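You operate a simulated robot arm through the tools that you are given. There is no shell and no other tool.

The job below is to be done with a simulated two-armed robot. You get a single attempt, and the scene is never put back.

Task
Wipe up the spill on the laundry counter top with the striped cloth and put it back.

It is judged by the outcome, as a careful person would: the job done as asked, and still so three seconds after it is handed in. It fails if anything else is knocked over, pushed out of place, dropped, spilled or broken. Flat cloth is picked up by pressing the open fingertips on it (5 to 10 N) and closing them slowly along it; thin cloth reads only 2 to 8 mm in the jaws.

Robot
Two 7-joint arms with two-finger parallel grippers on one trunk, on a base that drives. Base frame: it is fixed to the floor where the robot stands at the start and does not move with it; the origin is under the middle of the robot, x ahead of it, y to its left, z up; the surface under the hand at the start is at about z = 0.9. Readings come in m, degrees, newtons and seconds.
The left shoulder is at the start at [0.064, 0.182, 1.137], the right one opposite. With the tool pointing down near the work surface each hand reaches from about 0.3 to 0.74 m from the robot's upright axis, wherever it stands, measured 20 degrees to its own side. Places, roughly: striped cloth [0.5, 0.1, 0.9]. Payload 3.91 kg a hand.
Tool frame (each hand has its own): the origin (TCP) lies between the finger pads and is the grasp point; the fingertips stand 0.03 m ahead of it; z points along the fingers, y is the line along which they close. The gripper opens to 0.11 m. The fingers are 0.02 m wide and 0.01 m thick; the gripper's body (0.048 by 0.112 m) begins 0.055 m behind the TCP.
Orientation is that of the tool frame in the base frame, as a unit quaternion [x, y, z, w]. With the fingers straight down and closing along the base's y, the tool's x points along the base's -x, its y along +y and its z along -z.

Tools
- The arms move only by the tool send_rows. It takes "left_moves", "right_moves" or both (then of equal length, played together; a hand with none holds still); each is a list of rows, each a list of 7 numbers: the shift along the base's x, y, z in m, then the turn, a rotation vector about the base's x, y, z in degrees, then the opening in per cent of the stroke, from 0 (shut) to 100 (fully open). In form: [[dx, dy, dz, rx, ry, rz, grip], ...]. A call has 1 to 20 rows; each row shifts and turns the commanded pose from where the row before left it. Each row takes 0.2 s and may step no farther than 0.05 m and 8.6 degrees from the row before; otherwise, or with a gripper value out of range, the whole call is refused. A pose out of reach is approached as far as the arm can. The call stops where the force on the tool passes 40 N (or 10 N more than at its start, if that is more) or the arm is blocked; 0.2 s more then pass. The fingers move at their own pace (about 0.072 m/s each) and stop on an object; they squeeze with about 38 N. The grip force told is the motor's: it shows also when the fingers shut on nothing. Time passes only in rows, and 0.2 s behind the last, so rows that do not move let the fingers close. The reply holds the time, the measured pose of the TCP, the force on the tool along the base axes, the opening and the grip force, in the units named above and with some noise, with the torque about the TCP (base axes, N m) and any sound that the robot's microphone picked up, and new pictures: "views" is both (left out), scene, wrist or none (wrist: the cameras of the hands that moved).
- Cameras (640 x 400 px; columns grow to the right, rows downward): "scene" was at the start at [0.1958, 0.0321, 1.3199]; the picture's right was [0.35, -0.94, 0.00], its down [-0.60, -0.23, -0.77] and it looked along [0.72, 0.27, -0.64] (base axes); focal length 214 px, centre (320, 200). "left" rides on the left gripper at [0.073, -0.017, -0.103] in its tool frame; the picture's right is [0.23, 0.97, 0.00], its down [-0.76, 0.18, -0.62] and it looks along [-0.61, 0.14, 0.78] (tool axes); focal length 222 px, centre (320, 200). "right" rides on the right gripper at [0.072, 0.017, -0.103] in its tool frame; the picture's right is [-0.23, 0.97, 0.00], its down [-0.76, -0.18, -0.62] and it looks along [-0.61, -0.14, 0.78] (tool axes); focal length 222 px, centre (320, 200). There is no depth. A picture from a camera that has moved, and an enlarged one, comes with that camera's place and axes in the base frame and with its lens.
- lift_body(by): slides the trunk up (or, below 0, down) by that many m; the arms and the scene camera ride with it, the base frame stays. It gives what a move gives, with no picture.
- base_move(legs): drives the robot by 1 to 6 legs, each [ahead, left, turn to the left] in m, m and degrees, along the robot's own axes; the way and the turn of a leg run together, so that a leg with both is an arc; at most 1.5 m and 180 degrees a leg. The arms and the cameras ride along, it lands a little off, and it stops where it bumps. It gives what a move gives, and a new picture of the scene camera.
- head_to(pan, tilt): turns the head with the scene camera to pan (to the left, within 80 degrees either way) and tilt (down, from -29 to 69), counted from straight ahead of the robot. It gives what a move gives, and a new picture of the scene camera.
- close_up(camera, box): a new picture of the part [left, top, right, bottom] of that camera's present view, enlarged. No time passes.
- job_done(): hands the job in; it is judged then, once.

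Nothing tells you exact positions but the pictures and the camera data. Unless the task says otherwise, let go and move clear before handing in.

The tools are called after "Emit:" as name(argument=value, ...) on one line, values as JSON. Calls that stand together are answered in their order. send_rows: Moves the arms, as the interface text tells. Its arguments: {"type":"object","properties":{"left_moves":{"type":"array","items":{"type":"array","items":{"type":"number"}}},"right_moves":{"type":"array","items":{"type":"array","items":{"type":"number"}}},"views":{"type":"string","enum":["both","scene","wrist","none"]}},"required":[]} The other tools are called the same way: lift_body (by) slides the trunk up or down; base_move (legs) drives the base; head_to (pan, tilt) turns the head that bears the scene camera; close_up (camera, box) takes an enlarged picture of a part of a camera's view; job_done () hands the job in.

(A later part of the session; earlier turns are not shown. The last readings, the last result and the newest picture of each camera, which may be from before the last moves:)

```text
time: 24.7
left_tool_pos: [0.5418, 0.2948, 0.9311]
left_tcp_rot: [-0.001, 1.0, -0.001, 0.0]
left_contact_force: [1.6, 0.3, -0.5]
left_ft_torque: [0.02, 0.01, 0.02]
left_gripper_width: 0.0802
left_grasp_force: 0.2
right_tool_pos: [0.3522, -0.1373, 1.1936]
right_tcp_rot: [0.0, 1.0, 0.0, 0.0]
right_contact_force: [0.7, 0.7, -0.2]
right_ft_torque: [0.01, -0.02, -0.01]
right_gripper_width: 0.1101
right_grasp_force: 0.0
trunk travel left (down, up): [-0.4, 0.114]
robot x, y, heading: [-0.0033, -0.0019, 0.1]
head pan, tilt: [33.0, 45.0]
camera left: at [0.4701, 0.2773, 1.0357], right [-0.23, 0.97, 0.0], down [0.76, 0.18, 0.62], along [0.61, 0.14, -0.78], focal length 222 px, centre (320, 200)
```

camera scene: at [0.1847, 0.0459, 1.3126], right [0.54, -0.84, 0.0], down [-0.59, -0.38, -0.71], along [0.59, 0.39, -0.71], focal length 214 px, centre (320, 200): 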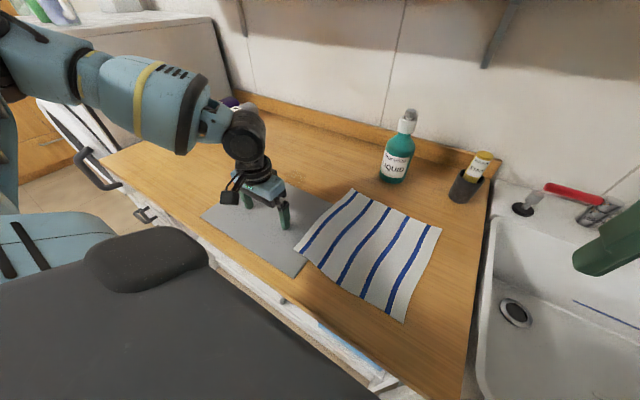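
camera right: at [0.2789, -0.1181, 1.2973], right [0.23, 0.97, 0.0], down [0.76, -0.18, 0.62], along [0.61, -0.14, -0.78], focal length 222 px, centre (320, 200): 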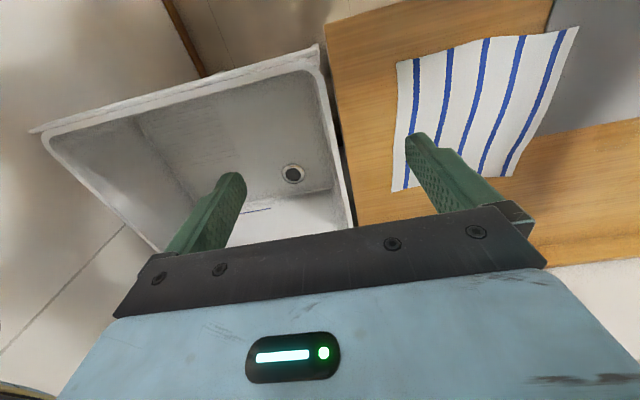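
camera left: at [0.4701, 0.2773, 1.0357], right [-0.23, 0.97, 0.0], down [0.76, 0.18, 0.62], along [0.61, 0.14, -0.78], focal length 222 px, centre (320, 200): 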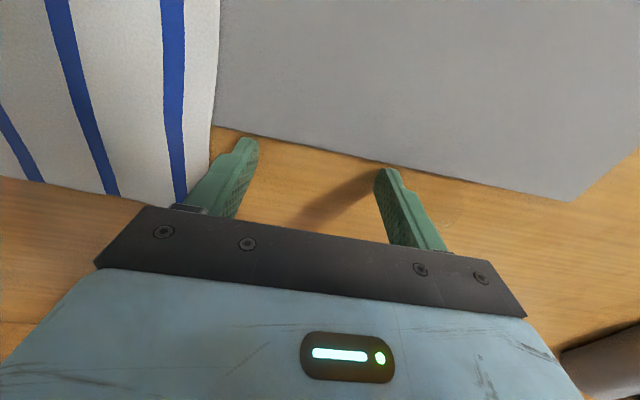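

Emit:
send_rows(left_moves=[[-0.004, 0, 0, 0, 0, 0, 73], [-0.004, 0, 0, 0, 0, 0, 73], [-0.004, 0, 0, 0, 0, 0, 73], [0, 0, 0, 0, 0, 0, 73]], views="both")

Emit:
close_up(camera="scene", box=[180, 130, 420, 280])

```text
time: 25.4
left_tool_pos: [0.5424, 0.2937, 0.9335]
left_tcp_rot: [0.0, 1.0, -0.002, 0.011]
left_contact_force: [19.2, -2.6, -15.6]
left_ft_torque: [-0.41, -0.68, -0.29]
left_gripper_width: 0.0803
left_grasp_force: 0.0
right_tool_pos: [0.3546, -0.136, 1.1928]
right_tcp_rot: [0.002, 1.0, 0.0, -0.001]
right_contact_force: [-1.1, 0.0, 0.0]
right_ft_torque: [-0.02, -0.04, -0.01]
right_gripper_width: 0.1102
right_grasp_force: 0.1
trunk travel left (down, up): [-0.4, 0.114]
robot x, y, heading: [0.0007, -0.0026, -0.3]
head pan, tilt: [33.0, 45.0]
stopped in row 3 (left hand): the force on the tool passed its limit at 44 N (the readings are from after the stop); the commanded pose is now the measured one
camera scene: at [0.1874, 0.0468, 1.3121], right [0.54, -0.84, 0.0], down [-0.59, -0.38, -0.71], along [0.59, 0.38, -0.71], focal length 214 px, centre (320, 200)
camera left: at [0.4669, 0.2779, 1.0348], right [-0.23, 0.97, -0.01], down [0.75, 0.18, 0.64], along [0.62, 0.14, -0.77], focal length 222 px, centre (320, 200)
```

scene: 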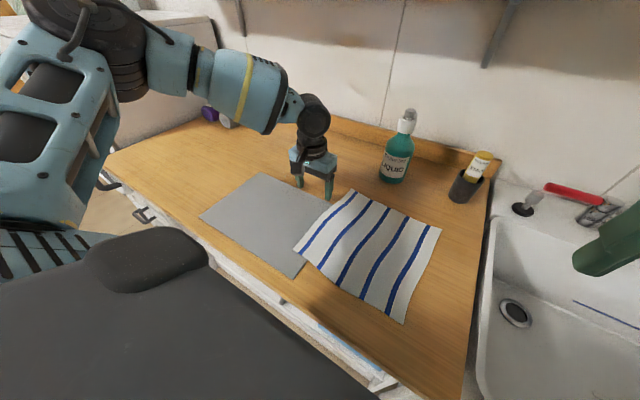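
left: 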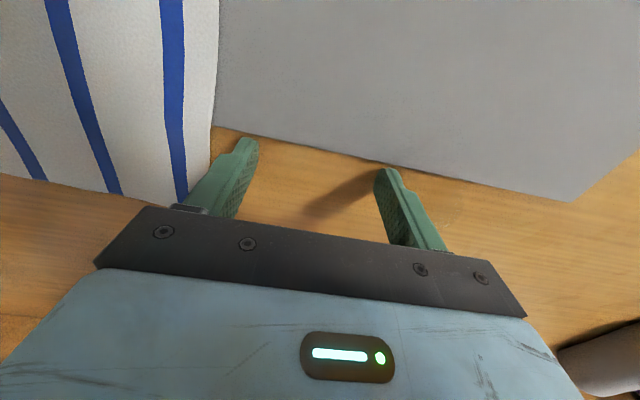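

```text
2.67 times, centred on (300, 205) of scene
camera zoom: at [0.1874, 0.0468, 1.3121], right [0.54, -0.84, 0.0], down [-0.59, -0.38, -0.71], along [0.59, 0.38, -0.71], focal length 572 px, centre (373, 187)
```

zoom: 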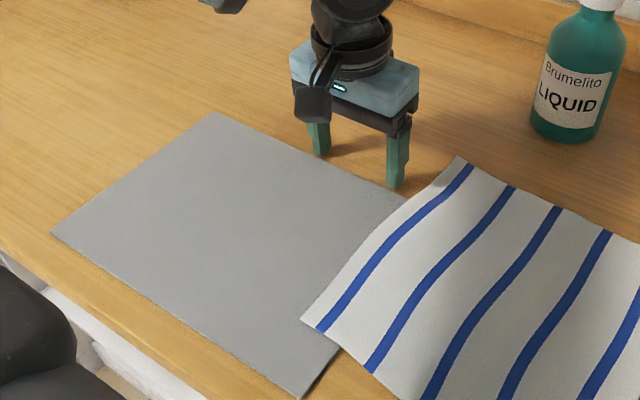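

The mat resists over 40 N at its edge without moving, so it appears fixed. I'll back off and look closely at how it sits on the counter.

Emit:
send_rows(left_moves=[[0.012, 0, 0.0, 0, 0, 0, 73], [0.01, 0, 0.02, 0, 0, 0, 73], [0, 0, 0.05, 0, 0, 0, 100], [-0.03, 0.02, 0.04, 0, 0, 0, 100], [-0.02, 0.04, 0.02, 0, 0, 0, 100], [-0.02, 0.04, 0.02, 0, 0, 0, 100], [0, 0.04, 0.02, 0, 0, 0, 100], [0, 0, 0, 0, 0, 0, 100]], views="both")

Emit:
close_up(camera="scene", box=[260, 240, 340, 290])

Emit:
close_up(camera="scene", box=[180, 190, 260, 240])

Emit:
close_up(camera="scene", box=[250, 150, 350, 212])

```text
refused: row 4 steps farther than a row can; nothing moved
```

```text
8.00 times, centred on (300, 265) of scene
camera zoom: at [0.1874, 0.0468, 1.3121], right [0.54, -0.84, 0.0], down [-0.59, -0.38, -0.71], along [0.59, 0.38, -0.71], focal length 1716 px, centre (480, -320)
```

zoom: 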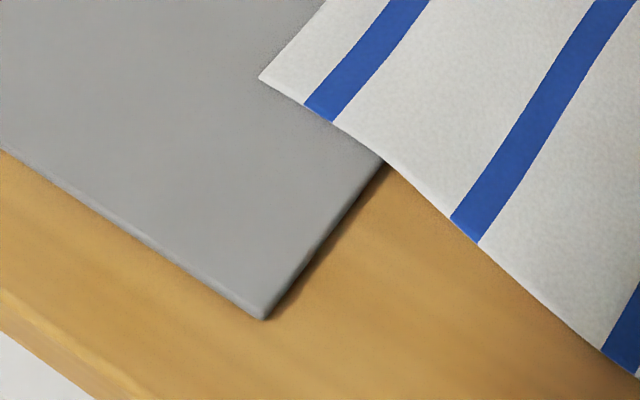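

```text
8.00 times, centred on (220, 215) of scene
camera zoom: at [0.1874, 0.0468, 1.3121], right [0.54, -0.84, 0.0], down [-0.59, -0.38, -0.71], along [0.59, 0.38, -0.71], focal length 1716 px, centre (1120, 80)
```

zoom: 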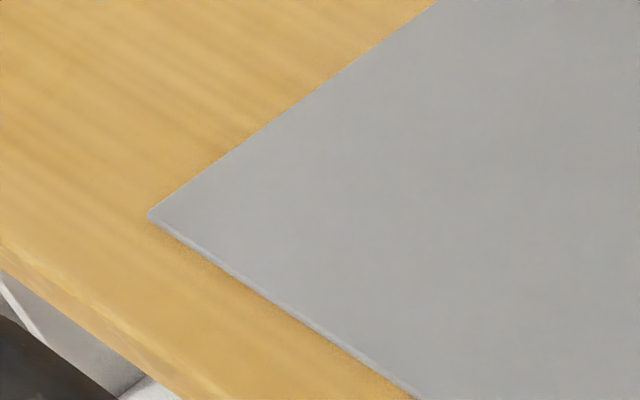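

```text
6.40 times, centred on (300, 181) of scene
camera zoom: at [0.1874, 0.0468, 1.3121], right [0.54, -0.84, 0.0], down [-0.59, -0.38, -0.71], along [0.59, 0.38, -0.71], focal length 1373 px, centre (448, 322)
```

zoom: 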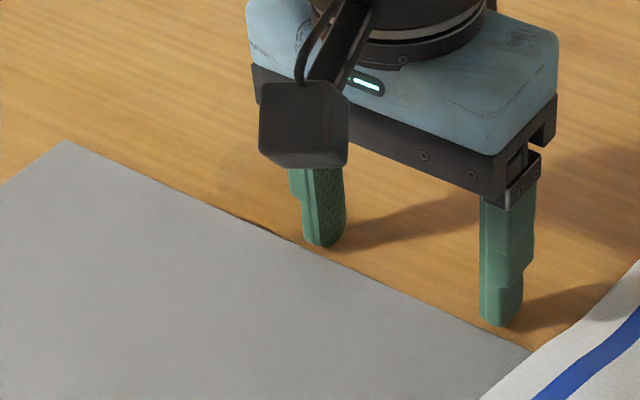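

The mat is a thin board that doesn't budge at 40 N, so I'll treat it as fixed and wipe all the exposed spill right up to its edge. I'll lift the left hand clear and drive 0.2 m to the right so that the left arm can reach the cloth's far edge.

Emit:
send_rows(left_moves=[[0.012, 0, 0.0, 0, 0, 0, 73], [0.01, 0, 0.02, 0, 0, 0, 73], [0, 0, 0.045, 0, 0, 0, 80], [-0.02, 0.02, 0.035, 0, 0, 0, 60], [-0.03, 0.02, 0.02, 0, 0, 0, 45], [-0.03, 0.02, 0.02, 0, 0, 0, 45], [-0.03, 0.0, 0.02, 0, 0, 0, 45], [0, 0, 0, 0, 0, 0, 45]], views="both")

Emit:
close_up(camera="scene", box=[180, 130, 420, 280])

```text
time: 27.2
left_tool_pos: [0.45, 0.3529, 1.095]
left_tcp_rot: [0.0, 1.0, -0.001, 0.007]
left_contact_force: [0.4, 0.2, 0.3]
left_ft_torque: [-0.05, 0.01, 0.02]
left_gripper_width: 0.0496
left_grasp_force: 0.0
right_tool_pos: [0.3528, -0.1368, 1.1948]
right_tcp_rot: [0.002, 1.0, 0.0, 0.0]
right_contact_force: [0.7, 0.4, 0.8]
right_ft_torque: [-0.03, 0.0, 0.01]
right_gripper_width: 0.1099
right_grasp_force: 0.1
trunk travel left (down, up): [-0.4, 0.114]
robot x, y, heading: [0.0009, 0.0016, -0.4]
head pan, tilt: [33.0, 45.0]
camera scene: at [0.1858, 0.0464, 1.3125], right [0.54, -0.84, 0.0], down [-0.59, -0.38, -0.71], along [0.59, 0.38, -0.71], focal length 214 px, centre (320, 200)
camera left: at [0.3758, 0.3365, 1.1963], right [-0.23, 0.97, 0.0], down [0.75, 0.18, 0.64], along [0.62, 0.14, -0.77], focal length 222 px, centre (320, 200)
```

scene: 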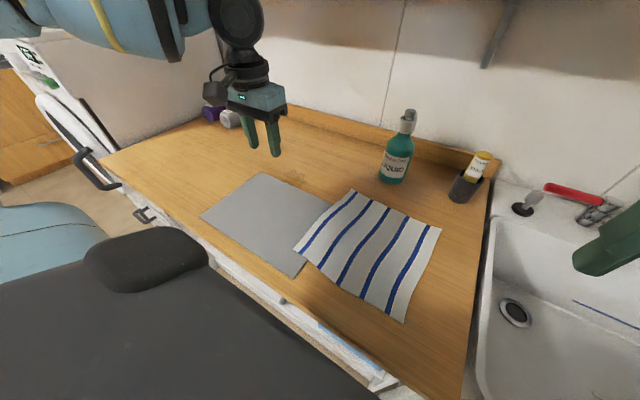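
left: 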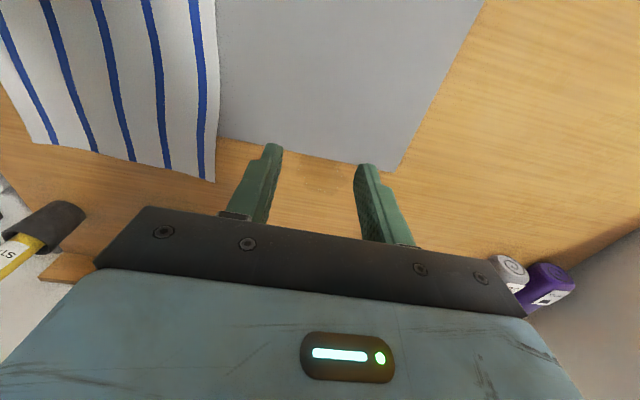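

```text
2.67 times, centred on (300, 205) of scene
camera zoom: at [0.1858, 0.0464, 1.3125], right [0.54, -0.84, 0.0], down [-0.59, -0.38, -0.71], along [0.59, 0.38, -0.71], focal length 572 px, centre (373, 187)
```

zoom: 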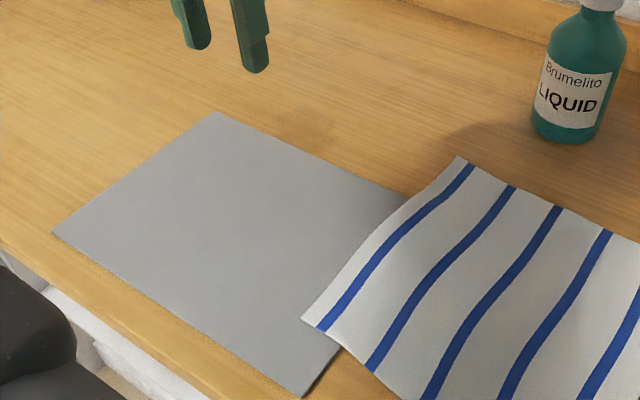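

The mat's corners are still exactly where they were. Now I'll drive 0.2 m to the right.

Emit:
base_move(legs=[[0, -0.2, 0]])

```text
time: 29.6
left_tool_pos: [0.4506, 0.1552, 1.0939]
left_tcp_rot: [0.002, 1.0, -0.001, 0.009]
left_contact_force: [-0.1, 0.3, 0.0]
left_ft_torque: [-0.02, 0.0, 0.05]
left_gripper_width: 0.0494
left_grasp_force: 0.1
right_tool_pos: [0.3516, -0.3338, 1.1945]
right_tcp_rot: [0.003, 1.0, 0.001, 0.001]
right_contact_force: [0.0, 0.9, -0.2]
right_ft_torque: [-0.03, -0.01, -0.01]
right_gripper_width: 0.11
right_grasp_force: 0.1
trunk travel left (down, up): [-0.4, 0.114]
robot x, y, heading: [-0.0013, -0.1948, -0.7]
head pan, tilt: [33.0, 45.0]
camera scene: at [0.1846, -0.1504, 1.3127], right [0.54, -0.84, 0.0], down [-0.59, -0.38, -0.71], along [0.59, 0.38, -0.71], focal length 214 px, centre (320, 200)
```

scene: 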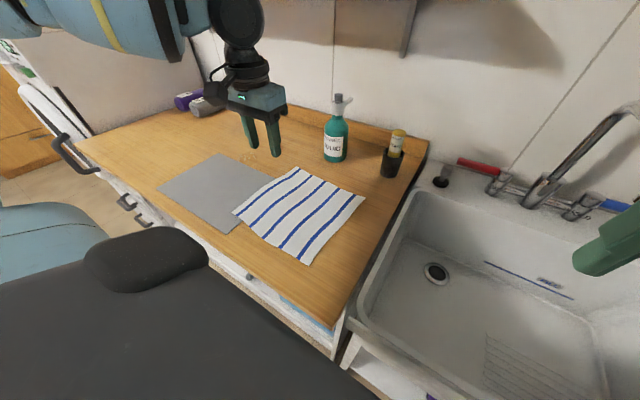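

The base is now at y = −0.195. I'll place the left hand over the middle of the cloth's far edge, about (0.595, 0.095).

Emit:
send_rows(left_moves=[[0.036, -0.015, -0.01, 0, 0.5, 0, 45], [0.036, -0.015, -0.02, 0, 0.5, 0, 45], [0.036, -0.015, -0.02, 0, 0, 0, 45], [0.036, -0.015, -0.02, 0, 0, 0, 45], [0, 0, -0.03, 0, 0, 0, 45], [0, 0, 0, 0, 0, 0, 45]], views="both")

Emit:
close_up(camera="left", box=[160, 0, 480, 200])

Emit:
close_up(camera="scene", box=[220, 110, 420, 235])

```text
time: 31.0
left_tool_pos: [0.5951, 0.0943, 0.9935]
left_tcp_rot: [0.001, 1.0, 0.0, 0.0]
left_contact_force: [1.5, 0.4, 0.0]
left_ft_torque: [0.0, -0.01, 0.01]
left_gripper_width: 0.0494
left_grasp_force: 0.0
right_tool_pos: [0.3509, -0.3346, 1.1948]
right_tcp_rot: [0.004, 1.0, 0.0, 0.0]
right_contact_force: [0.1, 0.4, 0.8]
right_ft_torque: [0.0, 0.01, 0.0]
right_gripper_width: 0.1099
right_grasp_force: 0.0
trunk travel left (down, up): [-0.4, 0.114]
robot x, y, heading: [0.0002, -0.1939, -0.5]
head pan, tilt: [33.0, 45.0]
camera scene: at [0.1847, -0.1507, 1.3127], right [0.54, -0.84, 0.0], down [-0.59, -0.38, -0.71], along [0.59, 0.38, -0.71], focal length 214 px, centre (320, 200)
camera left: at [0.5226, 0.0777, 1.097], right [-0.22, 0.97, 0.0], down [0.76, 0.18, 0.62], along [0.61, 0.14, -0.78], focal length 222 px, centre (320, 200)
```

scene: 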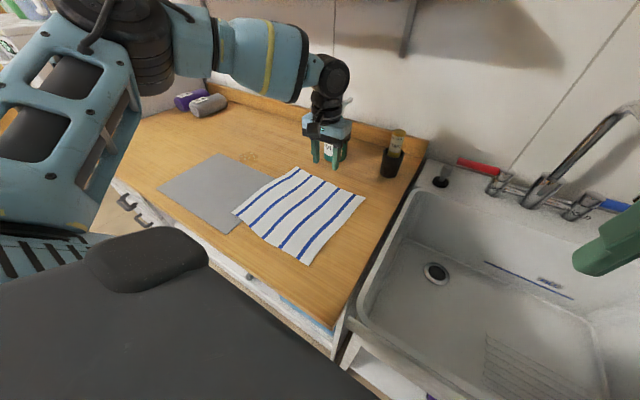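
left: 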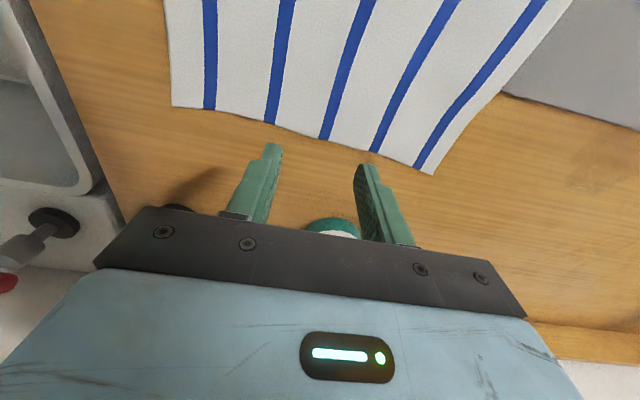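

```text
2.00 times, centred on (320, 100) of left
camera zoom: at [0.5226, 0.0777, 1.097], right [-0.22, 0.97, 0.0], down [0.76, 0.18, 0.62], along [0.61, 0.14, -0.78], focal length 444 px, centre (320, 400)
```

zoom: 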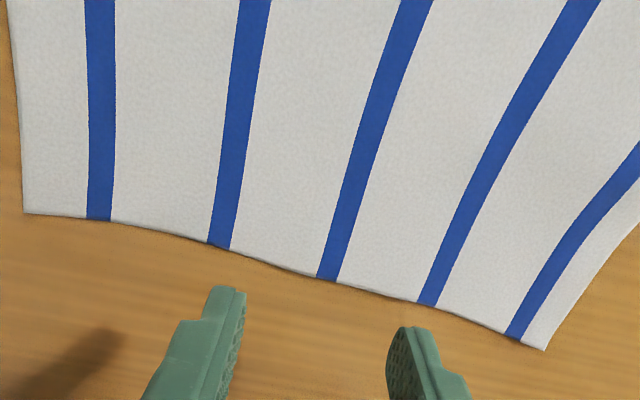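

```text
3.20 times, centred on (320, 172) of scene
camera zoom: at [0.1847, -0.1507, 1.3127], right [0.54, -0.84, 0.0], down [-0.59, -0.38, -0.71], along [0.59, 0.38, -0.71], focal length 686 px, centre (320, 288)
```

zoom: 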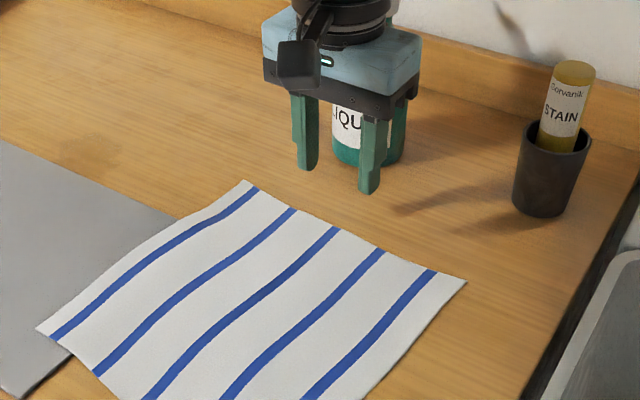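

The far edge is at x ≈ 0.607 here. I'll move in to x = 0.585 and lower the open fingers onto the cloth.

Emit:
send_rows(left_moves=[[-0.01, 0, -0.03, 0, 0, 0, 45], [0, 0, -0.02, 0, 0, 0, 45], [0, 0, -0.008, 0, 0, 0, 45], [0, 0, -0.003, 0, 0, 0, 45], [0, 0, 0, 0, 0, 0, 45]], views="none")

```text
time: 32.2
left_tool_pos: [0.5846, 0.0962, 0.9327]
left_tcp_rot: [0.001, 1.0, -0.001, 0.001]
left_contact_force: [-0.2, -1.0, 0.7]
left_ft_torque: [0.02, 0.0, 0.0]
left_gripper_width: 0.0497
left_grasp_force: 0.1
right_tool_pos: [0.3504, -0.3338, 1.1945]
right_tcp_rot: [0.003, 1.0, 0.0, 0.0]
right_contact_force: [0.3, -0.2, 0.6]
right_ft_torque: [-0.01, 0.01, -0.01]
right_gripper_width: 0.1101
right_grasp_force: 0.1
trunk travel left (down, up): [-0.4, 0.114]
robot x, y, heading: [-0.0019, -0.1959, -0.4]
head pan, tilt: [33.0, 45.0]
```

Emit:
send_rows(left_moves=[[0, 0, -0.002, 0, 0, 0, 45], [0, 0, -0.001, 0, 0, 0, 45], [0, 0, 0, 0, 0, 0, 45]], views="none")

```text
time: 33.0
left_tool_pos: [0.5846, 0.0951, 0.9319]
left_tcp_rot: [0.002, 1.0, 0.0, 0.002]
left_contact_force: [1.9, 1.8, 6.7]
left_ft_torque: [0.1, -0.09, -0.03]
left_gripper_width: 0.0495
left_grasp_force: 0.0
right_tool_pos: [0.351, -0.3344, 1.1955]
right_tcp_rot: [0.003, 1.0, 0.0, 0.001]
right_contact_force: [-0.3, -0.7, 0.6]
right_ft_torque: [0.01, 0.01, 0.04]
right_gripper_width: 0.1098
right_grasp_force: 0.2
trunk travel left (down, up): [-0.4, 0.114]
robot x, y, heading: [0.0019, -0.1925, -0.4]
head pan, tilt: [33.0, 45.0]
```

Contact is at 6.7 N. I'll close the fingers slowly along the cloth.

Emit:
send_rows(left_moves=[[0, 0, 0, 0, 0, 0, 41], [0, 0, 0, 0, 0, 0, 37], [0, 0, 0, 0, 0, 0, 33], [0, 0, 0, 0, 0, 0, 29], [0, 0, 0, 0, 0, 0, 25], [0, 0, 0, 0, 0, 0, 21], [0, 0, 0, 0, 0, 0, 17], [0, 0, 0, 0, 0, 0, 13], [0, 0, 0, 0, 0, 0, 9], [0, 0, 0, 0, 0, 0, 5], [0, 0, 0, 0, 0, 0, 0], [0, 0, 0, 0, 0, 0, 0], [0, 0, 0, 0, 0, 0, 0]], views="both")

Emit:
close_up(camera="left", box=[160, 50, 480, 250])

```text
time: 35.8
left_tool_pos: [0.5846, 0.0954, 0.9313]
left_tcp_rot: [0.002, 1.0, -0.001, 0.001]
left_contact_force: [0.5, -1.8, 13.8]
left_ft_torque: [-0.05, -0.1, -0.02]
left_gripper_width: 0.0024
left_grasp_force: 38.2
right_tool_pos: [0.3511, -0.3349, 1.1941]
right_tcp_rot: [0.003, 1.0, 0.0, 0.001]
right_contact_force: [-0.4, -0.6, -0.6]
right_ft_torque: [-0.03, 0.0, 0.03]
right_gripper_width: 0.1099
right_grasp_force: 0.1
trunk travel left (down, up): [-0.4, 0.114]
robot x, y, heading: [0.0005, -0.1951, -0.1]
head pan, tilt: [33.0, 45.0]
camera scene: at [0.1835, -0.151, 1.3129], right [0.54, -0.84, 0.0], down [-0.59, -0.38, -0.71], along [0.6, 0.38, -0.71], focal length 214 px, centre (320, 200)
camera left: at [0.5113, 0.0783, 1.0348], right [-0.22, 0.97, 0.0], down [0.76, 0.18, 0.62], along [0.61, 0.14, -0.78], focal length 222 px, centre (320, 200)
```

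scene: 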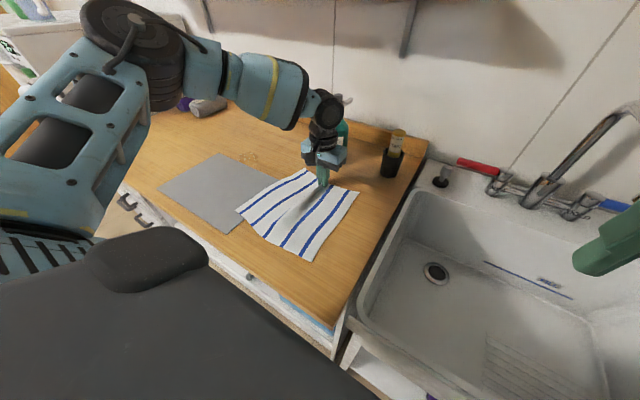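
left: 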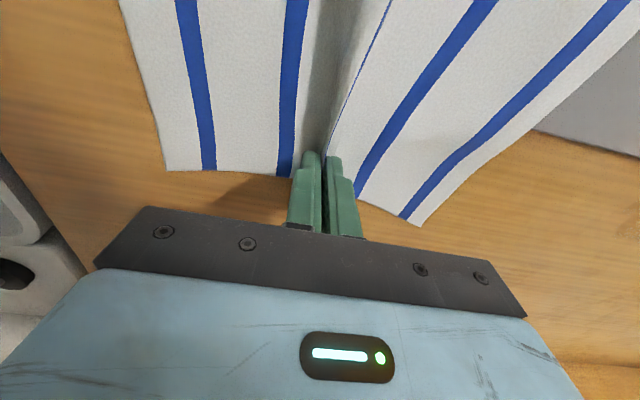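

```text
2.00 times, centred on (320, 150) of left
camera zoom: at [0.5113, 0.0783, 1.0348], right [-0.22, 0.97, 0.0], down [0.76, 0.18, 0.62], along [0.61, 0.14, -0.78], focal length 444 px, centre (320, 300)
```

zoom: 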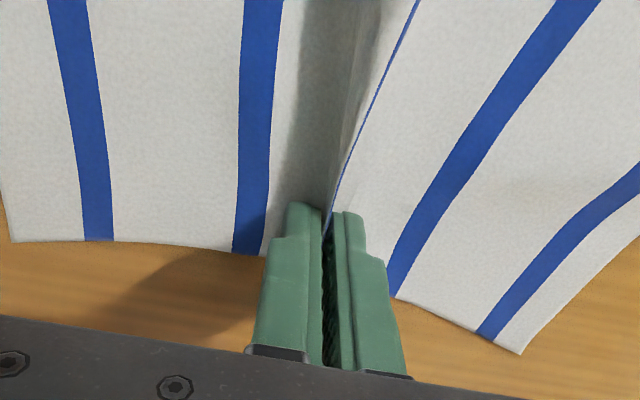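

The cloth is gripped, with 2.4 mm in the jaws. I'll peel it up and back toward the robot, away from the bottle.

Emit:
send_rows(left_moves=[[-0.002, 0, 0.02, 0, 0, 0, 0], [-0.002, 0, 0.02, 0, 0, 0, 0], [-0.0102, 0, 0.0379, 0, 0, 0, 0], [-0.0165, 0, 0.0355, 0, 0, 0, 0], [-0.0225, 0, 0.0321, 0, 0, 0, 0], [-0.0278, 0, 0.0278, 0, 0, 0, 0], [-0.0321, 0, 0.0225, 0, 0, 0, 0], [-0.0355, 0, 0.0165, 0, 0, 0, 0], [0, 0, 0.035, 0, 0, 0, 0], [0, 0, 0.035, 0, 0, 0, 0], [0, 0, 0, 0, 0, 0, 0], [0, 0, 0, 0, 0, 0, 0]], views="both")

```text
time: 38.4
left_tool_pos: [0.4343, 0.0957, 1.2122]
left_tcp_rot: [0.002, 1.0, -0.001, 0.0]
left_contact_force: [-0.1, 0.0, -0.4]
left_ft_torque: [-0.01, 0.0, -0.02]
left_gripper_width: 0.0022
left_grasp_force: 37.4
right_tool_pos: [0.3517, -0.3339, 1.1951]
right_tcp_rot: [0.004, 1.0, 0.0, 0.0]
right_contact_force: [0.1, 0.2, -1.0]
right_ft_torque: [0.01, 0.02, -0.01]
right_gripper_width: 0.1099
right_grasp_force: 0.1
trunk travel left (down, up): [-0.4, 0.114]
robot x, y, heading: [0.0015, -0.1944, -0.4]
head pan, tilt: [33.0, 45.0]
camera scene: at [0.1846, -0.1504, 1.3127], right [0.54, -0.84, 0.0], down [-0.59, -0.38, -0.71], along [0.59, 0.38, -0.71], focal length 214 px, centre (320, 200)
camera left: at [0.3634, 0.0796, 1.3157], right [-0.22, 0.97, 0.0], down [0.76, 0.18, 0.62], along [0.61, 0.14, -0.78], focal length 222 px, centre (320, 200)
```

scene: 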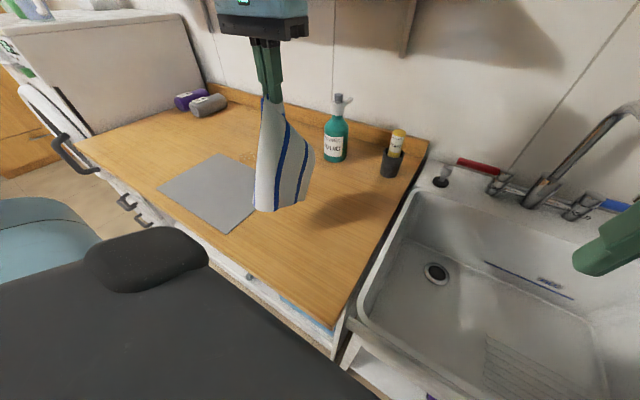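
left: 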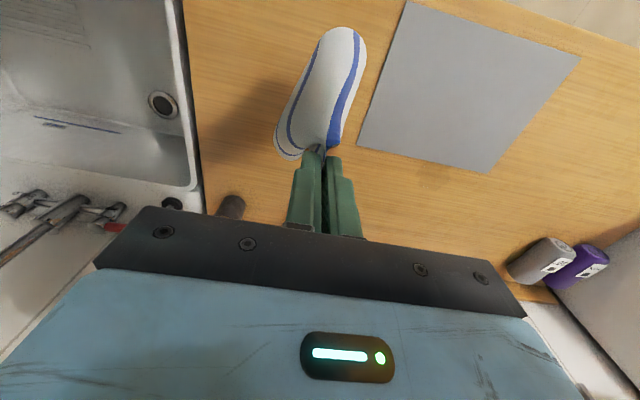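

The cloth hangs freely from the left hand, and nothing was hidden under it. I'll drive left about 0.255 m so that the spill is well within the left arm's reach.

Emit:
base_move(legs=[[0, 0.255, 0]])

Emit:
close_up(camera="scene", box=[150, 100, 470, 300])

Emit:
close_up(camera="left", box=[160, 0, 560, 250])

```text
time: 41.2
left_tool_pos: [0.4371, 0.3495, 1.2119]
left_tcp_rot: [0.002, 1.0, 0.0, 0.0]
left_contact_force: [0.6, -0.2, 0.1]
left_ft_torque: [-0.02, -0.02, 0.01]
left_gripper_width: 0.0023
left_grasp_force: 38.3
right_tool_pos: [0.353, -0.0796, 1.1947]
right_tcp_rot: [0.004, 1.0, 0.0, 0.0]
right_contact_force: [0.6, 0.2, -0.5]
right_ft_torque: [-0.01, 0.0, -0.05]
right_gripper_width: 0.11
right_grasp_force: 0.0
trunk travel left (down, up): [-0.4, 0.114]
robot x, y, heading: [0.0031, 0.0602, -0.1]
head pan, tilt: [33.0, 45.0]
camera scene: at [0.186, 0.1032, 1.3127], right [0.54, -0.84, 0.0], down [-0.6, -0.38, -0.71], along [0.6, 0.38, -0.71], focal length 214 px, centre (320, 200)
```

scene: 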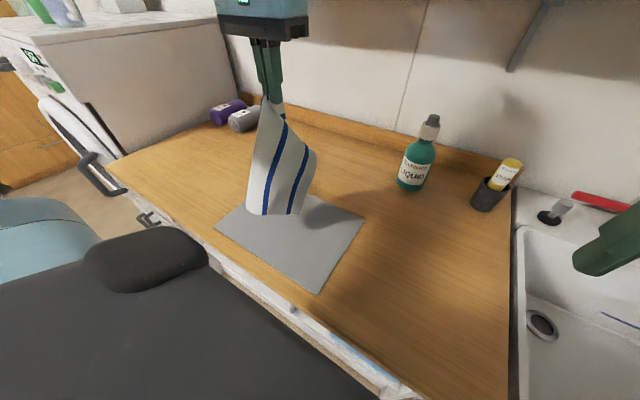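

```text
2.00 times, centred on (310, 200) of scene
camera zoom: at [0.186, 0.1032, 1.3127], right [0.54, -0.84, 0.0], down [-0.6, -0.38, -0.71], along [0.6, 0.38, -0.71], focal length 429 px, centre (340, 200)
```

zoom: 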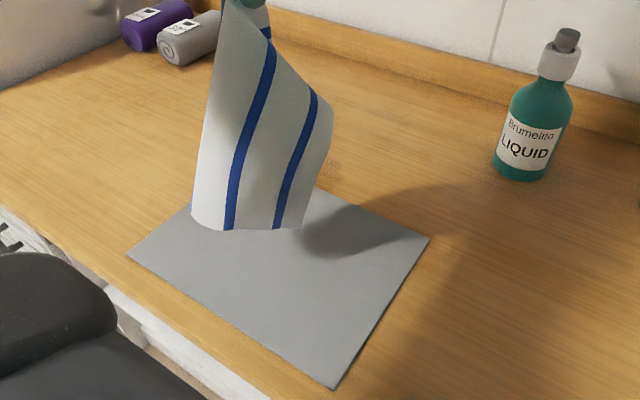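

```text
1.60 times, centred on (360, 125) of left
camera zoom: at [0.365, 0.333, 1.3155], right [-0.22, 0.97, 0.0], down [0.76, 0.18, 0.62], along [0.61, 0.14, -0.78], focal length 355 px, centre (256, 320)
```

zoom: 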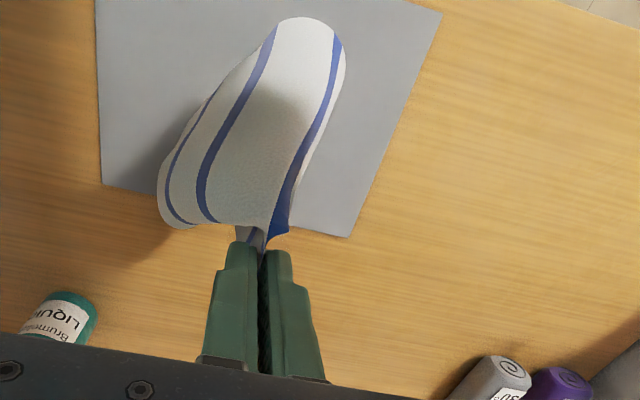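

The cloth hangs above the mat. I'll lay it down by moving forward while lowering, so the fingertips land on the spill with the cloth trailing back over the mat.

Emit:
send_rows(left_moves=[[0, 0.03, -0.03, 0, 0, 0, 0], [0, 0, -0.04, 0, 0, 0, 0], [0.03, 0, -0.03, 0, 0, 0, 0], [0.03, 0, -0.03, 0, 0, 0, 0], [0.03, 0, -0.035, 0, 0, 0, 0], [0.025, 0, -0.04, 0, 0, 0, 0], [0.015, 0, -0.04, 0, 0, 0, 0], [0.008, 0, -0.025, 0, 0, 0, 0], [0, 0, 0, 0, 0, 0, 0]], views="both")

Emit:
close_up(camera="scene", box=[200, 100, 440, 250])

```text
time: 43.2
left_tool_pos: [0.5757, 0.3814, 0.941]
left_tcp_rot: [0.002, 1.0, 0.0, 0.001]
left_contact_force: [0.0, 0.2, 0.1]
left_ft_torque: [0.03, -0.01, 0.01]
left_gripper_width: 0.0022
left_grasp_force: 37.8
right_tool_pos: [0.3528, -0.0811, 1.1952]
right_tcp_rot: [0.004, 1.0, 0.001, 0.001]
right_contact_force: [1.0, -0.3, -0.3]
right_ft_torque: [0.01, 0.02, 0.0]
right_gripper_width: 0.1098
right_grasp_force: 0.1
trunk travel left (down, up): [-0.4, 0.114]
robot x, y, heading: [-0.0003, 0.0571, -0.3]
head pan, tilt: [33.0, 45.0]
camera scene: at [0.1856, 0.1031, 1.3128], right [0.54, -0.84, 0.0], down [-0.59, -0.38, -0.71], along [0.6, 0.38, -0.71], focal length 214 px, centre (320, 200)
camera left: at [0.5027, 0.3647, 1.0454], right [-0.22, 0.97, 0.0], down [0.76, 0.18, 0.62], along [0.61, 0.14, -0.78], focal length 222 px, centre (320, 200)
```

scene: 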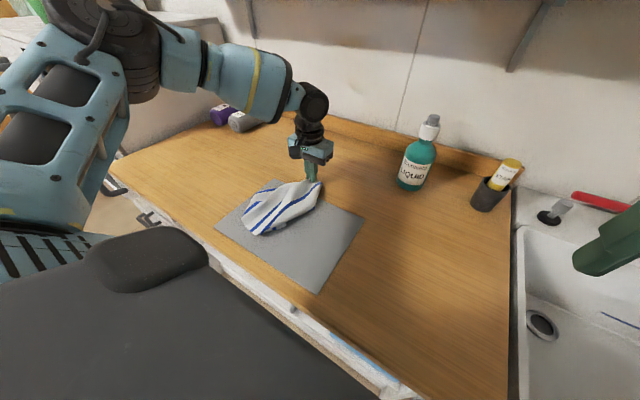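
left: 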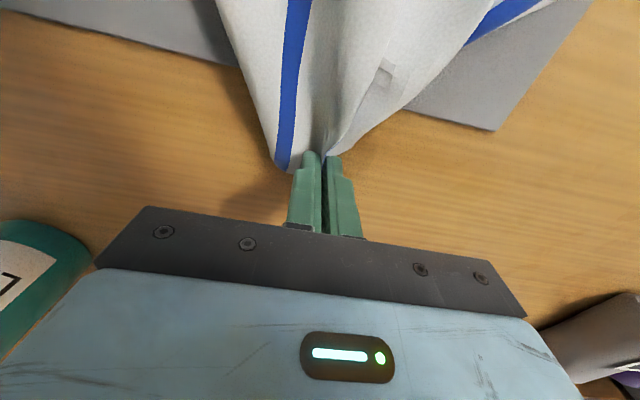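

```text
2.67 times, centred on (320, 175) of scene
camera zoom: at [0.1856, 0.1031, 1.3128], right [0.54, -0.84, 0.0], down [-0.59, -0.38, -0.71], along [0.6, 0.38, -0.71], focal length 572 px, centre (320, 267)
```

zoom: 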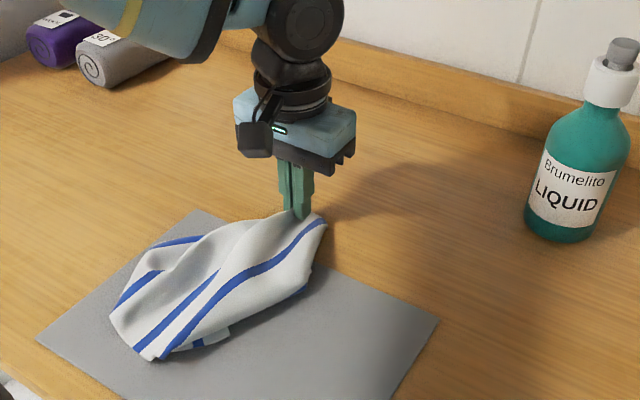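

The cloth lies behind the fingers, which are right over the spill. I'll press down gently.

Emit:
send_rows(left_moves=[[0, 0, -0.006, 0, 0, 0, 0], [0, 0, -0.003, 0, 0, 0, 0], [0, 0, -0.0015, 0, 0, 0, 0], [0, 0, 0, 0, 0, 0, 0]], views="none")

```text
time: 44.2
left_tool_pos: [0.5755, 0.38, 0.9326]
left_tcp_rot: [0.002, 1.0, -0.001, 0.002]
left_contact_force: [-0.4, 2.9, 10.4]
left_ft_torque: [0.04, 0.13, -0.06]
left_gripper_width: 0.0023
left_grasp_force: 37.8
right_tool_pos: [0.3521, -0.0809, 1.1935]
right_tcp_rot: [0.003, 1.0, 0.001, 0.0]
right_contact_force: [-0.3, 0.4, -0.4]
right_ft_torque: [-0.01, 0.01, 0.0]
right_gripper_width: 0.1101
right_grasp_force: 0.1
trunk travel left (down, up): [-0.4, 0.114]
robot x, y, heading: [0.0002, 0.0569, -0.5]
head pan, tilt: [33.0, 45.0]
```

Emit:
send_rows(left_moves=[[0, 0.014, 0, 0, 0, 0, 0], [0, 0.014, 0, 0, 0, 0, 0], [0, 0.014, 0, 0, 0, 0, 0], [0, 0.014, 0, 0, 0, 0, 0], [0, -0.014, 0, 0, 0, 0, 0], [0, -0.014, 0, 0, 0, 0, 0], [0, -0.014, 0, 0, 0, 0, 0], [0, -0.014, 0, 0, 0, 0, 0], [0, -0.014, 0, 0, 0, 0, 0], [0, -0.014, 0, 0, 0, 0, 0], [0, -0.014, 0, 0, 0, 0, 0], [0, -0.014, 0, 0, 0, 0, 0]], views="both")

Emit:
close_up(camera="left", box=[240, 40, 560, 240])

```text
time: 46.8
left_tool_pos: [0.5751, 0.3232, 0.9315]
left_tcp_rot: [0.002, 1.0, -0.001, 0.0]
left_contact_force: [0.0, 6.7, 14.6]
left_ft_torque: [0.14, -0.05, 0.0]
left_gripper_width: 0.0023
left_grasp_force: 37.8
right_tool_pos: [0.3518, -0.0805, 1.1943]
right_tcp_rot: [0.003, 1.0, 0.0, 0.001]
right_contact_force: [-0.8, 0.3, -0.7]
right_ft_torque: [-0.03, 0.03, 0.01]
right_gripper_width: 0.1101
right_grasp_force: 0.0
trunk travel left (down, up): [-0.4, 0.114]
robot x, y, heading: [-0.0028, 0.0555, -0.5]
head pan, tilt: [33.0, 45.0]
camera scene: at [0.1848, 0.1032, 1.3128], right [0.54, -0.84, 0.0], down [-0.59, -0.38, -0.71], along [0.6, 0.38, -0.71], focal length 214 px, centre (320, 200)
camera left: at [0.5022, 0.3062, 1.0356], right [-0.22, 0.97, 0.0], down [0.76, 0.18, 0.62], along [0.61, 0.14, -0.78], focal length 222 px, centre (320, 200)
```

scene: 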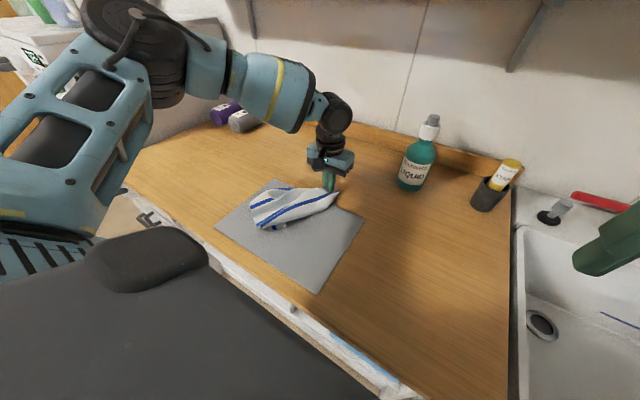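
left: 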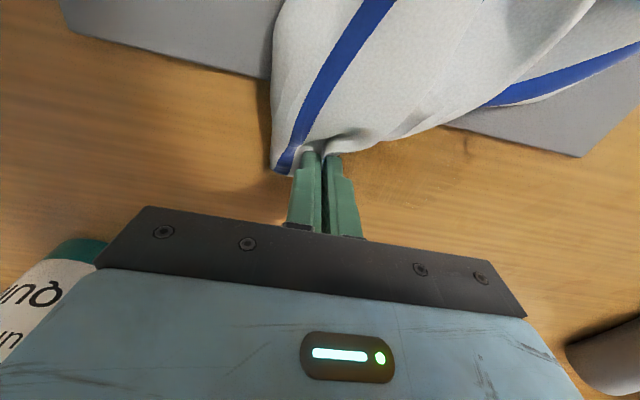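

```text
2.00 times, centred on (400, 140) of left
camera zoom: at [0.5022, 0.3062, 1.0356], right [-0.22, 0.97, 0.0], down [0.76, 0.18, 0.62], along [0.61, 0.14, -0.78], focal length 444 px, centre (160, 320)
```

zoom: 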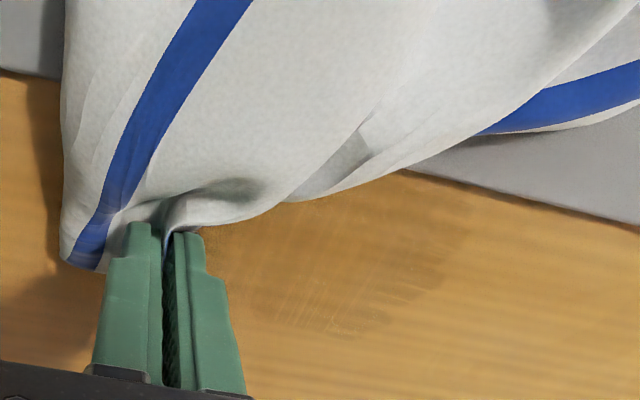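

Wiping works: the swept lane is already dry. I'll do more strokes in parallel lanes, at the far side and up to the mat's edge.

Emit:
send_rows(left_moves=[[0.016, 0, 0, 0, 0, 0, 0], [0, 0.016, 0, 0, 0, 0, 0], [0, 0.016, 0, 0, 0, 0, 0], [0, 0.016, 0, 0, 0, 0, 0], [0, 0.016, 0, 0, 0, 0, 0], [0, 0.016, 0, 0, 0, 0, 0], [0, 0.016, 0, 0, 0, 0, 0], [0, 0.016, 0, 0, 0, 0, 0], [-0.03, 0, 0, 0, 0, 0, 0], [0, -0.016, 0, 0, 0, 0, 0], [0, -0.016, 0, 0, 0, 0, 0], [0, -0.016, 0, 0, 0, 0, 0], [0, -0.016, 0, 0, 0, 0, 0], [0, -0.016, 0, 0, 0, 0, 0], [0, -0.016, 0, 0, 0, 0, 0], [0, -0.016, 0, 0, 0, 0, 0], [0, 0, 0, 0, 0, 0, 0]], views="both")

Emit:
close_up(camera="left", box=[240, 40, 560, 240])

```text
time: 50.4
left_tool_pos: [0.561, 0.3242, 0.933]
left_tcp_rot: [0.002, 1.0, -0.001, 0.0]
left_contact_force: [0.3, 3.9, 11.0]
left_ft_torque: [0.07, -0.02, -0.02]
left_gripper_width: 0.0021
left_grasp_force: 37.5
right_tool_pos: [0.3522, -0.0817, 1.1956]
right_tcp_rot: [0.003, 1.0, 0.0, 0.001]
right_contact_force: [-0.7, 0.1, 0.0]
right_ft_torque: [0.0, 0.0, 0.02]
right_gripper_width: 0.11
right_grasp_force: 0.0
trunk travel left (down, up): [-0.4, 0.114]
robot x, y, heading: [0.0015, 0.0608, -0.3]
head pan, tilt: [33.0, 45.0]
camera scene: at [0.1852, 0.1033, 1.3128], right [0.54, -0.84, 0.0], down [-0.59, -0.38, -0.71], along [0.6, 0.38, -0.71], focal length 214 px, centre (320, 200)
camera left: at [0.4884, 0.3069, 1.0357], right [-0.22, 0.97, 0.0], down [0.76, 0.18, 0.62], along [0.61, 0.14, -0.78], focal length 222 px, centre (320, 200)
```

scene: 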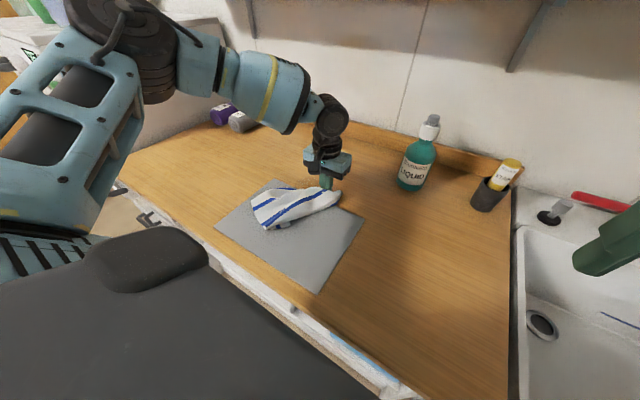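
left: 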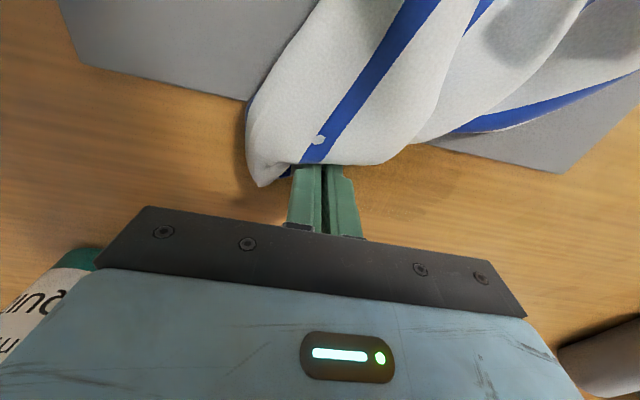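

```text
2.00 times, centred on (400, 140) of left
camera zoom: at [0.4884, 0.3069, 1.0357], right [-0.22, 0.97, 0.0], down [0.76, 0.18, 0.62], along [0.61, 0.14, -0.78], focal length 444 px, centre (160, 320)
```

zoom: 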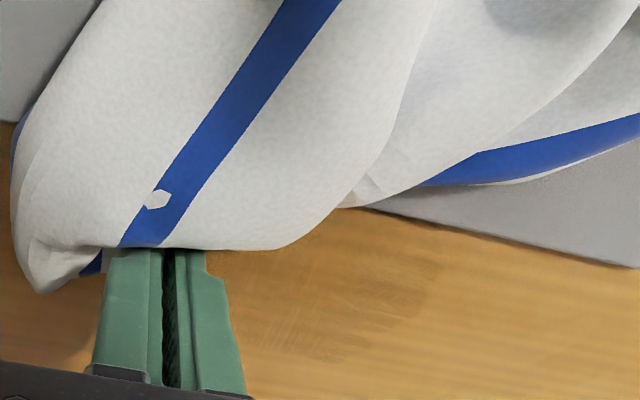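

Part of the patch near the mat's edge is still faintly dark. I'll stroke along the lane right against the mat's edge, there and back.

Emit:
send_rows(left_moves=[[-0.012, 0, 0, 0, 0, 0, 0], [0, 0.016, 0, 0, 0, 0, 0], [0, 0.016, 0, 0, 0, 0, 0], [0, 0.016, 0, 0, 0, 0, 0], [0, 0.016, 0, 0, 0, 0, 0], [0, 0.016, 0, 0, 0, 0, 0], [0, 0.016, 0, 0, 0, 0, 0], [0, 0.016, 0, 0, 0, 0, 0], [0, -0.016, 0, 0, 0, 0, 0], [0, -0.016, 0, 0, 0, 0, 0], [0, -0.016, 0, 0, 0, 0, 0], [0, -0.016, 0, 0, 0, 0, 0], [0, -0.016, 0, 0, 0, 0, 0], [0, -0.016, 0, 0, 0, 0, 0], [0, -0.016, 0, 0, 0, 0, 0], [0, 0, 0, 0, 0, 0, 0]], views="both")

Emit:
close_up(camera="left", box=[240, 40, 560, 240])

```text
time: 53.8
left_tool_pos: [0.5472, 0.3248, 0.9321]
left_tcp_rot: [0.002, 1.0, -0.001, 0.001]
left_contact_force: [5.4, 11.1, 17.6]
left_ft_torque: [0.26, -0.12, -0.08]
left_gripper_width: 0.0022
left_grasp_force: 37.9
right_tool_pos: [0.3522, -0.0792, 1.1948]
right_tcp_rot: [0.003, 1.0, 0.0, 0.001]
right_contact_force: [0.2, -0.3, 1.4]
right_ft_torque: [0.0, 0.01, 0.04]
right_gripper_width: 0.1101
right_grasp_force: 0.1
trunk travel left (down, up): [-0.4, 0.114]
robot x, y, heading: [0.0003, 0.055, -0.3]
head pan, tilt: [33.0, 45.0]
camera scene: at [0.1852, 0.1039, 1.3128], right [0.54, -0.84, 0.0], down [-0.59, -0.38, -0.71], along [0.6, 0.38, -0.71], focal length 214 px, centre (320, 200)
camera left: at [0.4752, 0.307, 1.0356], right [-0.22, 0.97, 0.0], down [0.76, 0.18, 0.62], along [0.61, 0.14, -0.78], focal length 222 px, centre (320, 200)
```

scene: 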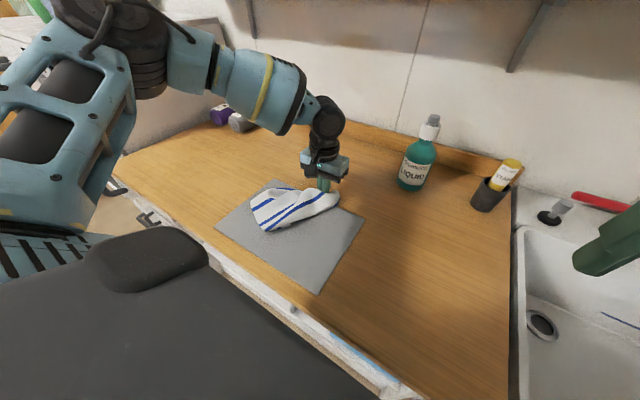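
left: 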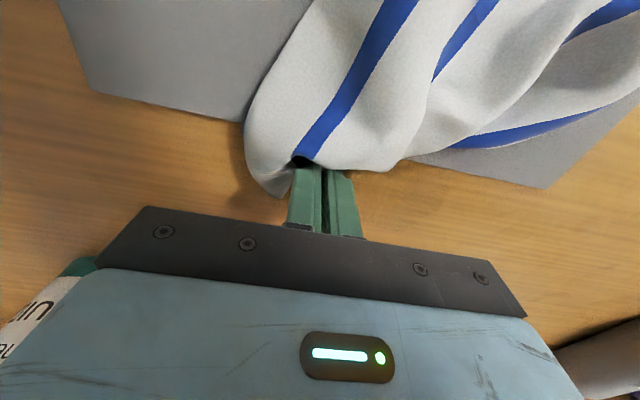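

```text
2.00 times, centred on (400, 140) of left
camera zoom: at [0.4752, 0.307, 1.0356], right [-0.22, 0.97, 0.0], down [0.76, 0.18, 0.62], along [0.61, 0.14, -0.78], focal length 444 px, centre (160, 320)
```

zoom: 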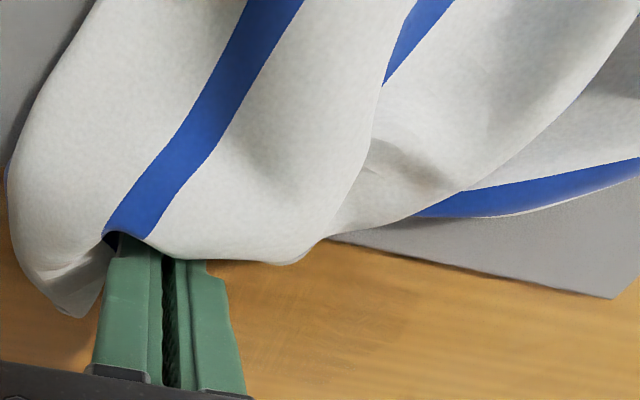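

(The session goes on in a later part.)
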